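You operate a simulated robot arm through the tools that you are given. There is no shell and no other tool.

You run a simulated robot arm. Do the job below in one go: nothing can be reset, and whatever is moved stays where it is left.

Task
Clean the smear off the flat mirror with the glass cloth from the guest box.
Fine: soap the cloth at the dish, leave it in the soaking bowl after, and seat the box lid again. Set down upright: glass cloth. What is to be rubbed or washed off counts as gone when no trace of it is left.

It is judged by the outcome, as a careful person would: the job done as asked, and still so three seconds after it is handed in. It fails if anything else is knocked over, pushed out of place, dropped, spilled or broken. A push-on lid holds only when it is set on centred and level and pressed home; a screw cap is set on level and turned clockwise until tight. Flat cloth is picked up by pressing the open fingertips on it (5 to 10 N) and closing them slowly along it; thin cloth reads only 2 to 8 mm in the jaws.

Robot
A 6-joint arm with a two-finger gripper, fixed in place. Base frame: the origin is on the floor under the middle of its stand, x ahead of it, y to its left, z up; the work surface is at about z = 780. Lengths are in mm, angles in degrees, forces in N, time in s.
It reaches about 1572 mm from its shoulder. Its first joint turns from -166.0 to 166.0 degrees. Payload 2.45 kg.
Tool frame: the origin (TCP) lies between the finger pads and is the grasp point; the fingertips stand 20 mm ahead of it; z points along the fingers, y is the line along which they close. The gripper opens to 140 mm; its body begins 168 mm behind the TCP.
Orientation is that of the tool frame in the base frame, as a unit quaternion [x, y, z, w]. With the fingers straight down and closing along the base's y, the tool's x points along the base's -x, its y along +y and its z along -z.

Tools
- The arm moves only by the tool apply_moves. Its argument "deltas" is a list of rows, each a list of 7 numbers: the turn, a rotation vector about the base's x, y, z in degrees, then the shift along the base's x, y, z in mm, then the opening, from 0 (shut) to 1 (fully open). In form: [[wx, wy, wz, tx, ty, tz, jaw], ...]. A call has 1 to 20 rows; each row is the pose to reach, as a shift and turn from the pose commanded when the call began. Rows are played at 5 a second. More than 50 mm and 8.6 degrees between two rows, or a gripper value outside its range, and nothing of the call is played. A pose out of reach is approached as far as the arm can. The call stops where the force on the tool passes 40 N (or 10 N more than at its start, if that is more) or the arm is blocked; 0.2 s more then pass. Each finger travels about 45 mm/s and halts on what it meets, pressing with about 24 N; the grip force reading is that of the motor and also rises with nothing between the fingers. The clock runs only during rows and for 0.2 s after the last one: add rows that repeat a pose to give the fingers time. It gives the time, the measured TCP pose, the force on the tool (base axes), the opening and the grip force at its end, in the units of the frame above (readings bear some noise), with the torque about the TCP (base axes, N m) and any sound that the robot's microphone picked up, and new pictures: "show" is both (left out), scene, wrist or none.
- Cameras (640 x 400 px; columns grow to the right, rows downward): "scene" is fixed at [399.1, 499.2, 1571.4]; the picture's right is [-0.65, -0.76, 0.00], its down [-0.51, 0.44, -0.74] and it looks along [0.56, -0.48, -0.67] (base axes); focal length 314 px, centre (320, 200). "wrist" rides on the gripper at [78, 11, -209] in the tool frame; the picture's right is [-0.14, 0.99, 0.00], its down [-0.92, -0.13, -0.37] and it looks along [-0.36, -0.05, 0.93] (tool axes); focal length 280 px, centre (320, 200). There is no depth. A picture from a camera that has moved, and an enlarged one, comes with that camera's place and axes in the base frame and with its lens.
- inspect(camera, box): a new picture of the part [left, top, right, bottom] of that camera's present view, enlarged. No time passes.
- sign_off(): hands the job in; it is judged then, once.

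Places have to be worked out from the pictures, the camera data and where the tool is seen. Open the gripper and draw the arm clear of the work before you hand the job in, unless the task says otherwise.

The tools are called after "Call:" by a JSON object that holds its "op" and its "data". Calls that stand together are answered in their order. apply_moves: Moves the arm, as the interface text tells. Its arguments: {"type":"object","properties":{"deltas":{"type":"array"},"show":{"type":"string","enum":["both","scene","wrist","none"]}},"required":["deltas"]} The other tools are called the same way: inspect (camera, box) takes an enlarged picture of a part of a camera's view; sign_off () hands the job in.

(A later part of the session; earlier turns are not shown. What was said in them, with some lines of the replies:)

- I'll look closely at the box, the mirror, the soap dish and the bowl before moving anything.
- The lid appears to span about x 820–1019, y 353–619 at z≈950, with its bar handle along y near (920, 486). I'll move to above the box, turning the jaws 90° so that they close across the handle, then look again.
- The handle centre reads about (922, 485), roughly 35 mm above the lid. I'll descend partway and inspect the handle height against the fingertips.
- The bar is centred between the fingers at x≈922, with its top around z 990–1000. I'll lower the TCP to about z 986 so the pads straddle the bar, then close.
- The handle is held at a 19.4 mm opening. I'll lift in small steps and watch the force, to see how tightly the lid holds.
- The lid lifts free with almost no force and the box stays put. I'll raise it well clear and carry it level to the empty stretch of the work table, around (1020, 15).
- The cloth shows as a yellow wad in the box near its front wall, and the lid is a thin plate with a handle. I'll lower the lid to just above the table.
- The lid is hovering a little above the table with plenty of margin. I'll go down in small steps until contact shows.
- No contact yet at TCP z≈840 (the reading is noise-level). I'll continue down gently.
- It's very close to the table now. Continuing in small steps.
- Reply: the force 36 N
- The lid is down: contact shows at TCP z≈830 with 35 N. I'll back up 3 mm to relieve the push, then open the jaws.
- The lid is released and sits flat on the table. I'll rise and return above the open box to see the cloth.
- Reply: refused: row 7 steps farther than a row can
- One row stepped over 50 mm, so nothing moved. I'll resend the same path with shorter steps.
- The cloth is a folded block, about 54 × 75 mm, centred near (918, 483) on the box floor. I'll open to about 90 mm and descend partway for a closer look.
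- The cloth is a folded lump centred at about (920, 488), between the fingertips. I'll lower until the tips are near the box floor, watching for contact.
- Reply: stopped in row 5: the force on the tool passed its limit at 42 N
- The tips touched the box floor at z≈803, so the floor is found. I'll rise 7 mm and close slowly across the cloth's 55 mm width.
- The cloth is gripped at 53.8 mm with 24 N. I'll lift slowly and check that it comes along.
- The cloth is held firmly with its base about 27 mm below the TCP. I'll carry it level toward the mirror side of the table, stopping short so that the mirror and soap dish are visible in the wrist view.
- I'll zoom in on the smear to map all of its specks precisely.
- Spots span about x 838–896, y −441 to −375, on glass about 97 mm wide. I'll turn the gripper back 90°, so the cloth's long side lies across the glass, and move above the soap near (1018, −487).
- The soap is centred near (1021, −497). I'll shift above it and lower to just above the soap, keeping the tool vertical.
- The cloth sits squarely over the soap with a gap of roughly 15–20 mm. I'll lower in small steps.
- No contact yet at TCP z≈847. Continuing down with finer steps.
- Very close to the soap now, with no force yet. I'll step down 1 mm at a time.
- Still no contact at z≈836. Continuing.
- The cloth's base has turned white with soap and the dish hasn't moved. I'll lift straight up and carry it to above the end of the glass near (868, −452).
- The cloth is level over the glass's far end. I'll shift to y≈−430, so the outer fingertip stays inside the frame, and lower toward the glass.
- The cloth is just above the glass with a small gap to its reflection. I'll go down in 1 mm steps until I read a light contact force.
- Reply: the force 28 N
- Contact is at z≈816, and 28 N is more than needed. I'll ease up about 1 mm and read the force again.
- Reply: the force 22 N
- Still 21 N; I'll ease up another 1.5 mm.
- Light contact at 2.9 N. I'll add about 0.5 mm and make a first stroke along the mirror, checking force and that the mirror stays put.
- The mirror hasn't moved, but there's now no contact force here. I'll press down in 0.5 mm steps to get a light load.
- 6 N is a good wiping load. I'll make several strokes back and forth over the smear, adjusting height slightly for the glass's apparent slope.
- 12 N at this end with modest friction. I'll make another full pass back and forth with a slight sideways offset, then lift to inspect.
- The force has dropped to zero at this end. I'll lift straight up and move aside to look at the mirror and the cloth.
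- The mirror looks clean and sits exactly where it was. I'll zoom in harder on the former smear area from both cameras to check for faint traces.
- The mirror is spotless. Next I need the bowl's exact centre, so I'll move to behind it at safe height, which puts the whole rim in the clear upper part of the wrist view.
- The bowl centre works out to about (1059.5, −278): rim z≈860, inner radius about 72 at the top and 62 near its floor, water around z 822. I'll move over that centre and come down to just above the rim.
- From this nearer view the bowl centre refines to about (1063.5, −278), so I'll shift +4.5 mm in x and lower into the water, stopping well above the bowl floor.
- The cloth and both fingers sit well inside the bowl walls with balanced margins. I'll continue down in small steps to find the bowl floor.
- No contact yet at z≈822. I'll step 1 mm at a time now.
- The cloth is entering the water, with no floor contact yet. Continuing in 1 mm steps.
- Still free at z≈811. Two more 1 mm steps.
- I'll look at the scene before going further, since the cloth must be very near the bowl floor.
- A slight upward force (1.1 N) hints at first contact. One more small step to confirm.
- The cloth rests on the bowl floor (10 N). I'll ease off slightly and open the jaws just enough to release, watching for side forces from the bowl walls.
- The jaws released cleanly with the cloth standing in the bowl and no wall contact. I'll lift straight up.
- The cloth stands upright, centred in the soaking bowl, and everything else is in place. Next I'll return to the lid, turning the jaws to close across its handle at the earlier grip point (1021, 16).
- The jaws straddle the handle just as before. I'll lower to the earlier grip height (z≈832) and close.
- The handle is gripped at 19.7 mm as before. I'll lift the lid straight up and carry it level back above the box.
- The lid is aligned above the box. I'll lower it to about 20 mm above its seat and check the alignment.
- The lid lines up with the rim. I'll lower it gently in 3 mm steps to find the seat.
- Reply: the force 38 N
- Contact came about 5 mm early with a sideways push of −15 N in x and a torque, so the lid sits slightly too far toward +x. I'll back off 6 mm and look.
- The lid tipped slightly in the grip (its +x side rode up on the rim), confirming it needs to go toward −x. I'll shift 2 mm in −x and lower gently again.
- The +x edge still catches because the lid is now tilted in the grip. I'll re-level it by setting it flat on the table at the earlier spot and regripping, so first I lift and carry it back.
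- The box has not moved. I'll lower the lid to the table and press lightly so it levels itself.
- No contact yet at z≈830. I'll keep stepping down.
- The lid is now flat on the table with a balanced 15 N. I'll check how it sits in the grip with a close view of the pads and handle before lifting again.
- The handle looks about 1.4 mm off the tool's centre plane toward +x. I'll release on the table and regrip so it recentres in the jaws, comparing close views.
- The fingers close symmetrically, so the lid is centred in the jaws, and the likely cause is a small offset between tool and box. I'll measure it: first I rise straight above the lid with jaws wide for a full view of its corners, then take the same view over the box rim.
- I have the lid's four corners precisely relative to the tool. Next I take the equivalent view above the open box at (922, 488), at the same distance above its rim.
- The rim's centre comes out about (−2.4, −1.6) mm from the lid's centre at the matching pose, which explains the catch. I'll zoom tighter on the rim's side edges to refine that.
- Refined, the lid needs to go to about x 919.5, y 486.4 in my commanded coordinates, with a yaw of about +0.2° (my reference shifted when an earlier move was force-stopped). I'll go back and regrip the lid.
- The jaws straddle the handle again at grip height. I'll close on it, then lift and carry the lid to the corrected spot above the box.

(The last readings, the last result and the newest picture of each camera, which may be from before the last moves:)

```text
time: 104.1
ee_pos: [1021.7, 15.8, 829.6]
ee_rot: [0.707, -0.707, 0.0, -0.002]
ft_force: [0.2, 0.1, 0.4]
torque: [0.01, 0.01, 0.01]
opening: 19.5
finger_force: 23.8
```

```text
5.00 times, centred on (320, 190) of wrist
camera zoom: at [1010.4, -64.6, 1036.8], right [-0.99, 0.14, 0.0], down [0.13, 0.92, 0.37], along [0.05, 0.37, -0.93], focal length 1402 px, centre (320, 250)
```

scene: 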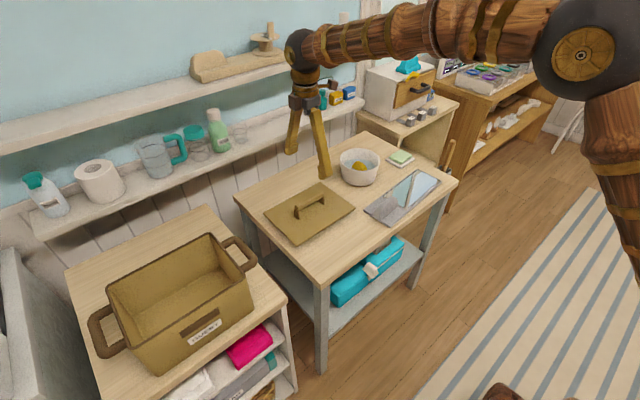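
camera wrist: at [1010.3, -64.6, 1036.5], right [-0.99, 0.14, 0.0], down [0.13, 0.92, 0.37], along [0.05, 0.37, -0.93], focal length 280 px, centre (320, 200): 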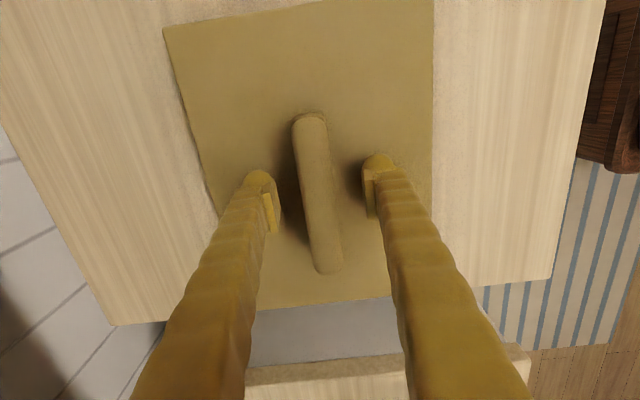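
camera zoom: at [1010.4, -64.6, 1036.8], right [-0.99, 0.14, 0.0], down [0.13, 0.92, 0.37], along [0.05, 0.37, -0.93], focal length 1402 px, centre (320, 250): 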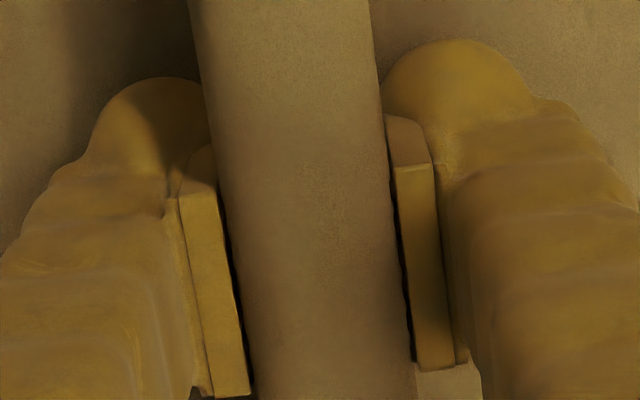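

Gripped at 19.5 mm. Carrying the lid up and over to the corrected position.

Call:
{"op": "apply_moves", "data": {"deltas": [[0, 0, 0, 0, 0, 8, 0], [0, 0, 0, 0, 0, 30, 0], [0, 0, 0, 0, 0, 70, 0], [0, 0, 0, 0, 0, 115, 0], [0, 0, 0, 0, 0, 160, 0], [0, 0, 0, 0, 0, 205, 0], [0, 0, 0, 0, 0, 245, 0], [0, 0, 0, -4, 20, 268, 0], [0, 0, 0, -13, 60, 272, 0], [0, 0, 0, -22, 102, 272, 0], [0, 0, 0, -31, 145, 272, 0], [0, 0, 0, -40, 188, 272, 0], [0, 0, 0, -49, 231, 272, 0], [0, 0, 0.1, -58, 274, 272, 0], [0, 0, 0.1, -67, 317, 272, 0], [0, 0, 0.2, -76, 360, 272, 0], [0, 0, 0.2, -86, 403, 272, 0], [0, 0, 0.22, -95, 440, 272, 0], [0, 0, 0.22, -101.5, 465, 250, 0], [0, 0, 0.22, -101.5, 470.4, 225, 0]], "show": "wrist"}}

```text
time: 108.3
ee_pos: [918.9, 485.2, 1055.3]
ee_rot: [0.708, -0.706, -0.001, -0.002]
ft_force: [-0.5, -0.4, -0.7]
torque: [0.01, 0.02, 0.01]
opening: 19.4
finger_force: 24.0
camera wrist: at [908.9, 405.6, 1262.9], right [-0.99, 0.13, 0.0], down [0.12, 0.92, 0.37], along [0.05, 0.37, -0.93], focal length 280 px, centre (320, 200)
```

wrist: 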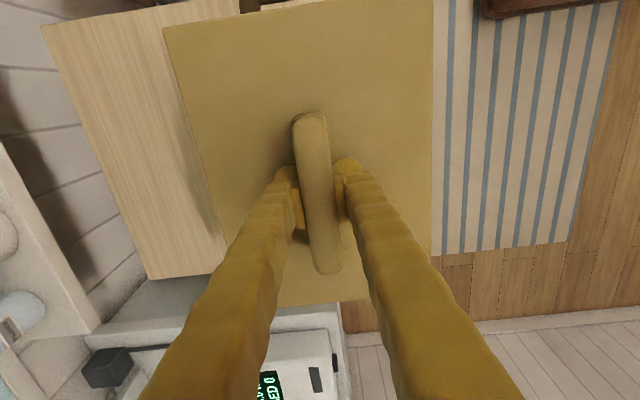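

Now above the corrected position. I'll lower to just above where the catch occurred, then go in 1 mm steps.

Call:
{"op": "apply_moves", "data": {"deltas": [[0, 0, 0, 0, 0, -20, 0], [0, 0, 0, 0, 0, -40, 0], [0, 0, 0, 0, 0, -52, 0], [0, 0, 0, 0, 0, -57, 0], [0, 0, 0, 0, 0, -57, 0]], "show": "none"}}

```text
time: 109.5
ee_pos: [919.3, 486.9, 996.9]
ee_rot: [0.708, -0.706, 0.0, -0.001]
ft_force: [0.5, 0.3, -1.2]
torque: [0.05, 0.0, 0.02]
opening: 19.6
finger_force: 23.9
```

Call:
{"op": "apply_moves", "data": {"deltas": [[0, 0, 0, 0, 0, -1, 0], [0, 0, 0, 0, 0, -2, 0], [0, 0, 0, 0, 0, -3, 0]], "show": "none"}}

```text
time: 110.3
ee_pos: [918.3, 487.5, 995.2]
ee_rot: [0.708, -0.706, 0.0, -0.002]
ft_force: [0.2, -0.1, -0.8]
torque: [0.02, 0.0, -0.01]
opening: 19.2
finger_force: 24.3
```

No contact at z≈995.5. Two more millimetres.

Call:
{"op": "apply_moves", "data": {"deltas": [[0, 0, 0, 0, 0, -1, 0], [0, 0, 0, 0, 0, -2, 0]], "show": "none"}}

```text
time: 110.9
ee_pos: [919.7, 486.8, 992.9]
ee_rot: [0.708, -0.706, 0.001, -0.001]
ft_force: [-0.6, 0.4, -1.0]
torque: [0.03, -0.01, 0.04]
opening: 19.6
finger_force: 24.3
```

Call:
{"op": "apply_moves", "data": {"deltas": [[0, 0, 0, 0, 0, -1, 0], [0, 0, 0, 0, 0, -2, 0]], "show": "none"}}

```text
time: 111.5
ee_pos: [919.3, 486.0, 991.3]
ee_rot: [0.708, -0.706, 0.0, -0.002]
ft_force: [-0.4, -0.8, -0.8]
torque: [-0.03, -0.02, 0.0]
opening: 19.2
finger_force: 23.9
```

Already free at 991.5, where it used to catch. Continuing down.

Call:
{"op": "apply_moves", "data": {"deltas": [[0, 0, 0, 0, 0, -1, 0], [0, 0, 0, 0, 0, -2, 0]], "show": "none"}}

```text
time: 112.1
ee_pos: [918.8, 486.8, 989.3]
ee_rot: [0.708, -0.706, 0.001, -0.002]
ft_force: [-0.8, -0.5, -1.1]
torque: [0.01, 0.04, 0.02]
opening: 19.0
finger_force: 24.0
```

Call:
{"op": "apply_moves", "data": {"deltas": [[0, 0, 0, 0, 0, -1, 0], [0, 0, 0, 0, 0, -2, 0]], "show": "none"}}

```text
time: 112.7
ee_pos: [919.4, 487.1, 987.8]
ee_rot: [0.708, -0.706, 0.0, -0.001]
ft_force: [-0.8, 0.0, -1.6]
torque: [0.04, 0.01, -0.02]
opening: 19.4
finger_force: 23.6
```

Call:
{"op": "apply_moves", "data": {"deltas": [[0, 0, 0, 0, 0, -1, 0], [0, 0, 0, 0, 0, -1.5, 0]], "show": "none"}}

```text
time: 113.3
ee_pos: [918.1, 486.4, 985.0]
ee_rot: [0.708, -0.706, 0.0, -0.001]
ft_force: [0.1, -0.6, -1.3]
torque: [-0.01, 0.0, -0.04]
opening: 19.4
finger_force: 23.7
```

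The lid has entered freely down to z≈986. I'll look, and step on until it bottoms.

Call:
{"op": "apply_moves", "data": {"deltas": [[0, 0, 0, 0, 0, -1, 0], [0, 0, 0, 0, 0, -2, 0]], "show": "scene"}}

Call:
{"op": "inspect", "data": {"camera": "scene", "box": [80, 210, 280, 380]}}

```text
time: 113.9
ee_pos: [919.2, 486.2, 984.1]
ee_rot: [0.708, -0.706, 0.0, -0.001]
ft_force: [-0.2, 0.2, -1.1]
torque: [0.0, -0.02, 0.0]
opening: 19.4
finger_force: 23.7
```

scene: 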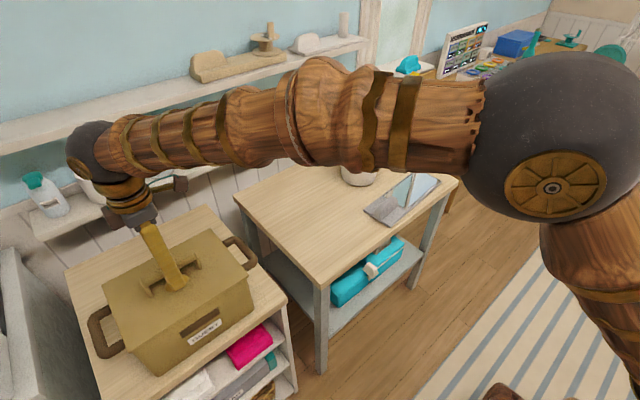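

```text
2.35 times, centred on (180, 295) of scene
camera zoom: at [399.1, 499.2, 1571.4], right [-0.65, -0.76, 0.0], down [-0.51, 0.44, -0.74], along [0.56, -0.48, -0.67], focal length 738 px, centre (649, -24)
```

zoom: 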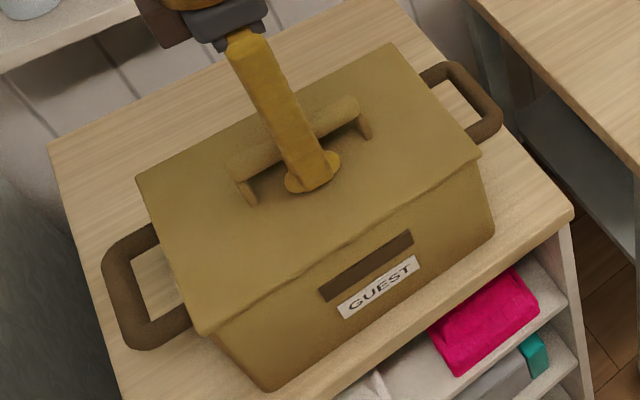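

The lid looks flush with the rim. I'll continue in 1 mm steps until it pushes back, then press it home.

Call:
{"op": "apply_moves", "data": {"deltas": [[0, 0, 0, 0, 0, -0.7, 0], [0, 0, 0, 0, 0, -1.4, 0]], "show": "none"}}

```text
time: 114.5
ee_pos: [918.9, 487.5, 981.9]
ee_rot: [0.708, -0.706, 0.0, -0.001]
ft_force: [1.0, 0.5, 1.8]
torque: [-0.24, 0.11, 0.05]
opening: 19.4
finger_force: 23.1
```

First contact (1.8 N). I'll press further in small steps and watch that the load stays balanced.

Call:
{"op": "apply_moves", "data": {"deltas": [[0, 0, 0, 0, 0, -0.7, 0], [0, 0, 0, 0, 0, -1.2, 0]], "show": "none"}}

```text
time: 115.1
ee_pos: [920.3, 487.7, 981.5]
ee_rot: [0.709, -0.705, 0.0, -0.002]
ft_force: [0.7, 2.6, 15.1]
torque: [0.04, 0.02, 0.04]
opening: 19.1
finger_force: 24.1
```

15 N and balanced, so the lid is level on its seat. I'll press it home to around 35 N and listen for a click.

Call:
{"op": "apply_moves", "data": {"deltas": [[0, 0, 0, 0, 0, -0.6, 0], [0, 0, 0, 0, 0, -1.2, 0], [0, 0, 0, 0, 0, -1.6, 0], [0, 0, 0, 0, 0, -1.6, 0]], "show": "none"}}

```text
time: 116.1
ee_pos: [918.3, 487.5, 980.2]
ee_rot: [0.709, -0.706, 0.0, -0.002]
ft_force: [4.8, 7.2, 34.5]
torque: [-0.13, 0.04, 0.03]
opening: 19.2
finger_force: 24.0
```

The lid took 34.5 N with balanced torque at the seat height. I'll relax the push, open the jaws, and look.

Call:
{"op": "apply_moves", "data": {"deltas": [[0, 0, 0, 0, 0, 1, 0], [0, 0, 0, 0, 0, 2, 0], [0, 0, 0, 0, 0, 2, 0.18], [0, 0, 0, 0, 0, 2, 0.25], [0, 0, 0, 0, 0, 2, 0.3]], "show": "both"}}

Call:
{"op": "inspect", "data": {"camera": "scene", "box": [60, 200, 300, 400]}}

Call:
{"op": "inspect", "data": {"camera": "scene", "box": [130, 270, 260, 360]}}

```text
time: 117.3
ee_pos: [918.6, 485.6, 980.0]
ee_rot: [0.709, -0.705, -0.001, -0.002]
ft_force: [-0.4, 1.0, 0.8]
torque: [0.01, 0.01, -0.02]
opening: 41.9
finger_force: 0.1
camera wrist: at [909.3, 406.2, 1187.7], right [-0.99, 0.13, 0.0], down [0.12, 0.92, 0.37], along [0.05, 0.37, -0.93], focal length 280 px, centre (320, 200)
```

scene: 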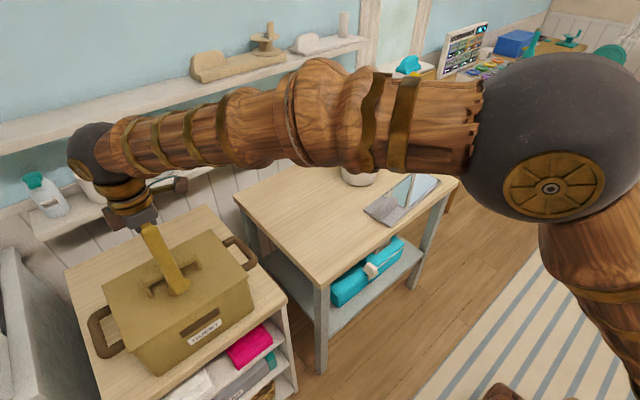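
wrist: 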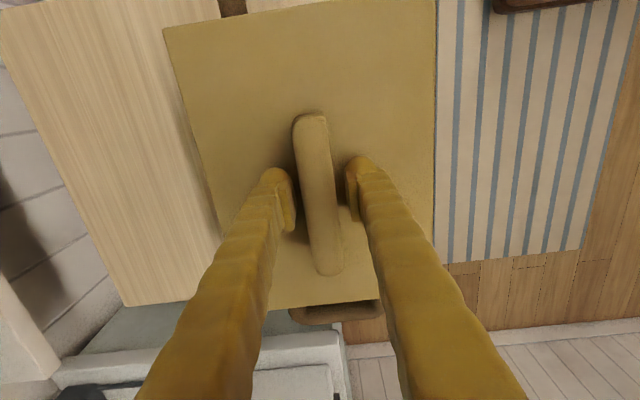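

```text
2.00 times, centred on (180, 300) of scene
camera zoom: at [399.1, 499.2, 1571.4], right [-0.65, -0.76, 0.0], down [-0.51, 0.44, -0.74], along [0.56, -0.48, -0.67], focal length 627 px, centre (600, 0)
```

zoom: 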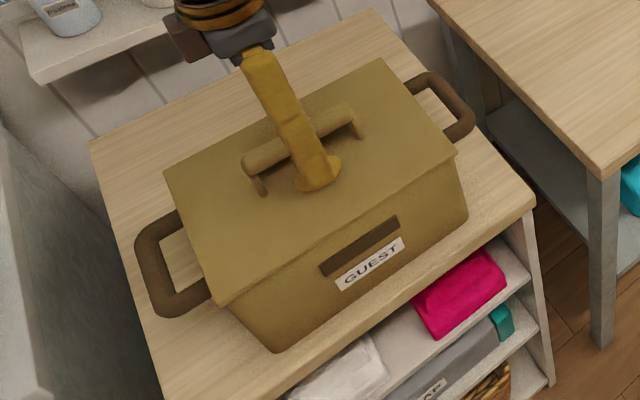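

```text
4.44 times, centred on (195, 315) of scene
camera zoom: at [399.1, 499.2, 1571.4], right [-0.65, -0.76, 0.0], down [-0.51, 0.44, -0.74], along [0.56, -0.48, -0.67], focal length 1394 px, centre (876, -311)
```

zoom: 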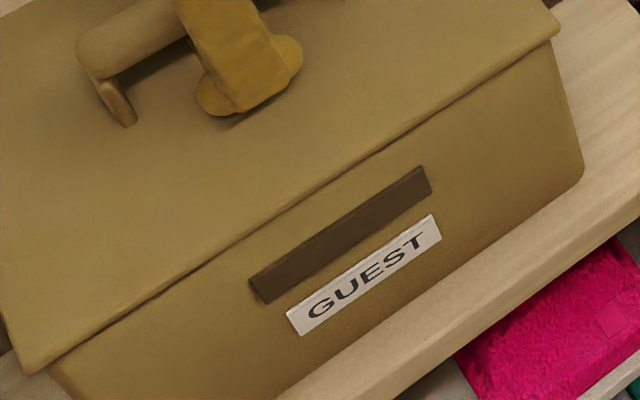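

The lid sits flush and level, matching its starting look, and the box is in place. As a check that it's fully home, I'll rise, close the fingers and press the handle's middle from above.

Call:
{"op": "apply_moves", "data": {"deltas": [[0, 0, 0, 0, 0, 0, 0.4], [0, 0, 0, 0, 0, 5, 0.4], [0, 0, 0, 0, 0, 20, 0.4], [0, 0, 0, 0, 0, 45, 0.4], [0, 0, 0, 0, 0, 70, 0.4], [0, 0, 0, 0, 0, 70, 0.2], [0, 0, 0, 0, 0, 70, 0.0], [0, 0, 0, 0, 0, 70, 0.0], [0, 0, 0, 0, 0, 55, 0.0], [0, 0, 0, 0, 0, 50, 0.0]], "show": "both"}}

Call:
{"op": "inspect", "data": {"camera": "scene", "box": [120, 220, 220, 310]}}

```text
time: 119.5
ee_pos: [918.0, 487.8, 1032.4]
ee_rot: [0.708, -0.706, 0.0, -0.001]
ft_force: [-1.7, 0.0, 6.9]
torque: [-0.05, 0.01, 0.01]
opening: 5.9
finger_force: 24.1
camera wrist: at [908.7, 406.6, 1239.4], right [-0.99, 0.13, 0.0], down [0.12, 0.92, 0.37], along [0.05, 0.37, -0.93], focal length 280 px, centre (320, 200)
```

scene: 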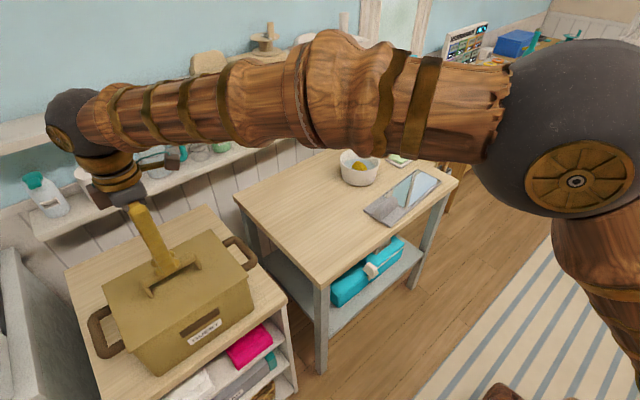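
wrist: 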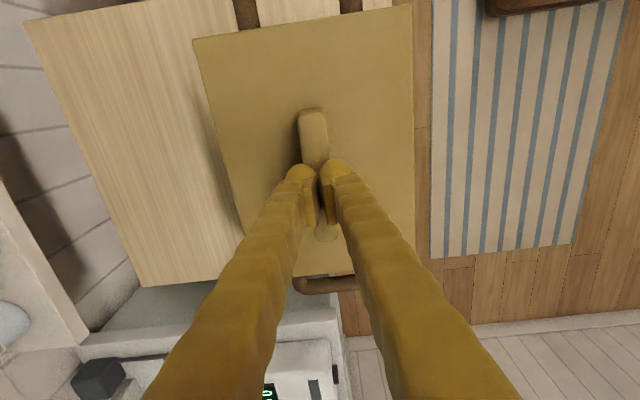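

```text
4.44 times, centred on (170, 265) of scene
camera zoom: at [399.1, 499.2, 1571.4], right [-0.65, -0.76, 0.0], down [-0.51, 0.44, -0.74], along [0.56, -0.48, -0.67], focal length 1394 px, centre (987, -89)
```

zoom: 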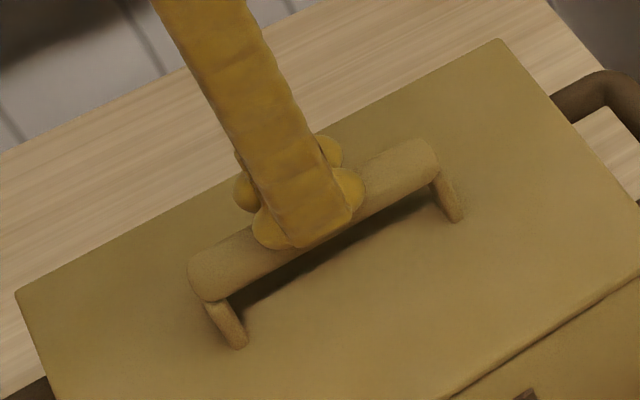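

The closed fingertips are resting on the handle's top (6.9 N). I'll press down gradually to about 35 N.

Call:
{"op": "apply_moves", "data": {"deltas": [[0, 0, 0, 0, 0, -0.7, 0], [0, 0, 0, 0, 0, -1.4, 0], [0, 0, 0, 0, 0, -1.8, 0]], "show": "none"}}

```text
time: 120.3
ee_pos: [920.6, 487.0, 1031.1]
ee_rot: [0.708, -0.706, 0.0, -0.002]
ft_force: [-5.1, 3.5, 33.2]
torque: [0.02, 0.13, -0.04]
opening: 6.1
finger_force: 24.8
```

The lid holds firm under 33 N, so it's fully home. I'll lift off, open the gripper and draw clear, then check everything.

Call:
{"op": "apply_moves", "data": {"deltas": [[0, 0, 0, 0, 0, 3, 0], [0, 0, 0, 0, 0, 10, 0.1], [0, 0, 0, 0, 0, 30, 0.3], [0, 0, 0, 0, 0, 70, 0.5], [0, 0, 0, 0, 0, 110, 0.5], [0, 0, 0, -5, -30, 140, 0.5], [0, 0, 0, -15, -70, 150, 0.5], [0, 0, 0, -25, -115, 150, 0.5], [0, 0, 0, -35, -160, 150, 0.5], [0, 0, 0, -45, -205, 150, 0.5], [0, 0, 0, -55, -250, 150, 0.5], [0, 0, 0, -65, -295, 150, 0.5], [0, 0, 0, -75, -340, 150, 0.5], [0, 0, 0, -85, -385, 150, 0.5], [0, 0, 0, -95, -425, 150, 0.5]], "show": "both"}}

Call:
{"op": "inspect", "data": {"camera": "scene", "box": [60, 200, 300, 400]}}

Call:
{"op": "inspect", "data": {"camera": "scene", "box": [330, 130, 460, 230]}}

```text
time: 123.5
ee_pos: [825.5, 61.0, 1178.6]
ee_rot: [0.709, -0.706, 0.0, -0.001]
ft_force: [0.5, -0.9, 0.0]
torque: [0.04, 0.0, 0.02]
opening: 70.1
finger_force: 0.0
camera wrist: at [814.4, -19.7, 1385.7], right [-0.99, 0.13, 0.0], down [0.12, 0.92, 0.37], along [0.05, 0.37, -0.93], focal length 280 px, centre (320, 200)
```

scene: 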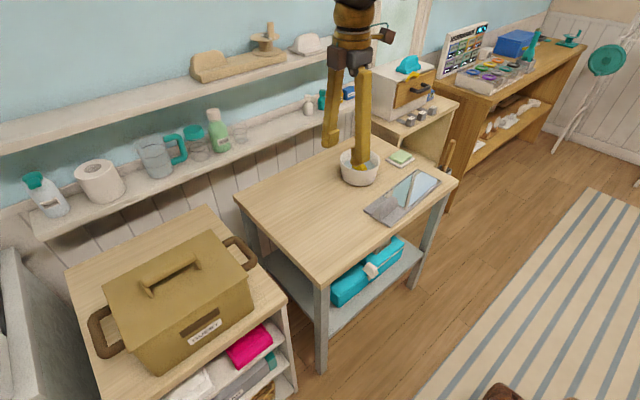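
wrist: 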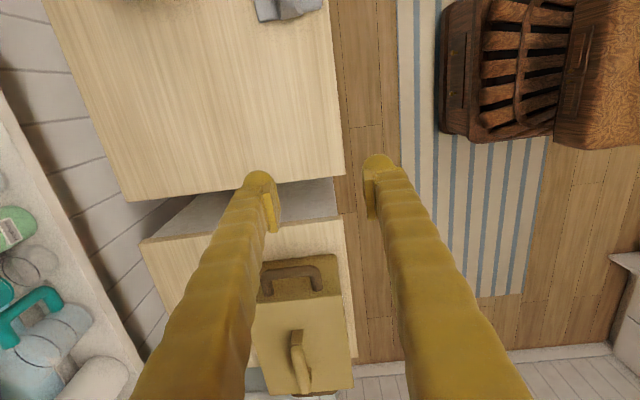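

```text
2.00 times, centred on (180, 300) of scene
camera zoom: at [399.1, 499.2, 1571.4], right [-0.65, -0.76, 0.0], down [-0.51, 0.44, -0.74], along [0.56, -0.48, -0.67], focal length 627 px, centre (600, 0)
```

zoom: 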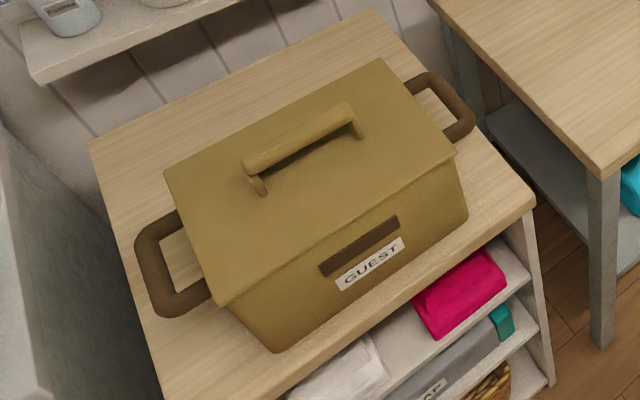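

```text
4.00 times, centred on (395, 180) of scene
camera zoom: at [399.1, 499.2, 1571.4], right [-0.65, -0.76, 0.0], down [-0.51, 0.44, -0.74], along [0.56, -0.48, -0.67], focal length 1254 px, centre (20, 280)
```

zoom: 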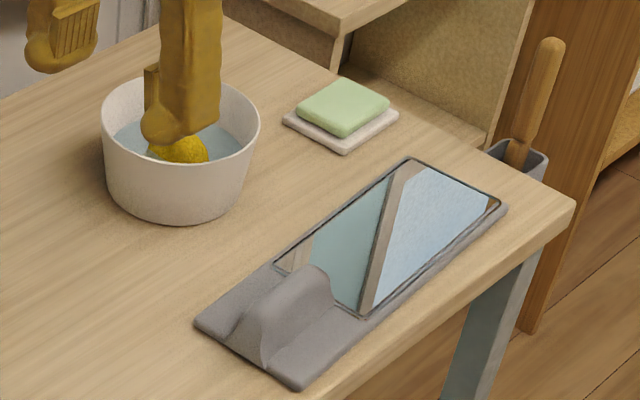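

The box and lid look just as they did at the start, the mirror is spotless, and the soap dish and bowl are unmoved with the cloth standing in the water. The gripper is empty, open and clear, so I'm handing the job in.

Call:
{"op": "sign_off", "data": {}}

```text
The job is handed in.
```

The smear is off the flat mirror. Zoomed views from both cameras showed no trace of it, and the mirror hasn't moved.

- **Cloth:** I took it from the guest box, soaped it at the dish and wiped the mirror. It's now standing upright in the soaking bowl.
- **Box lid:** It's seated again, flush and level, and didn't move when I pressed on it with about 33 N. On the first try it caught on the rim, so I set it back on the table, measured the offset and fitted it again. The box didn't move.
- **Everything else:** The soap dish and bowl look unmoved, and nothing was knocked over or spilled. The gripper is empty, open and clear of the work.
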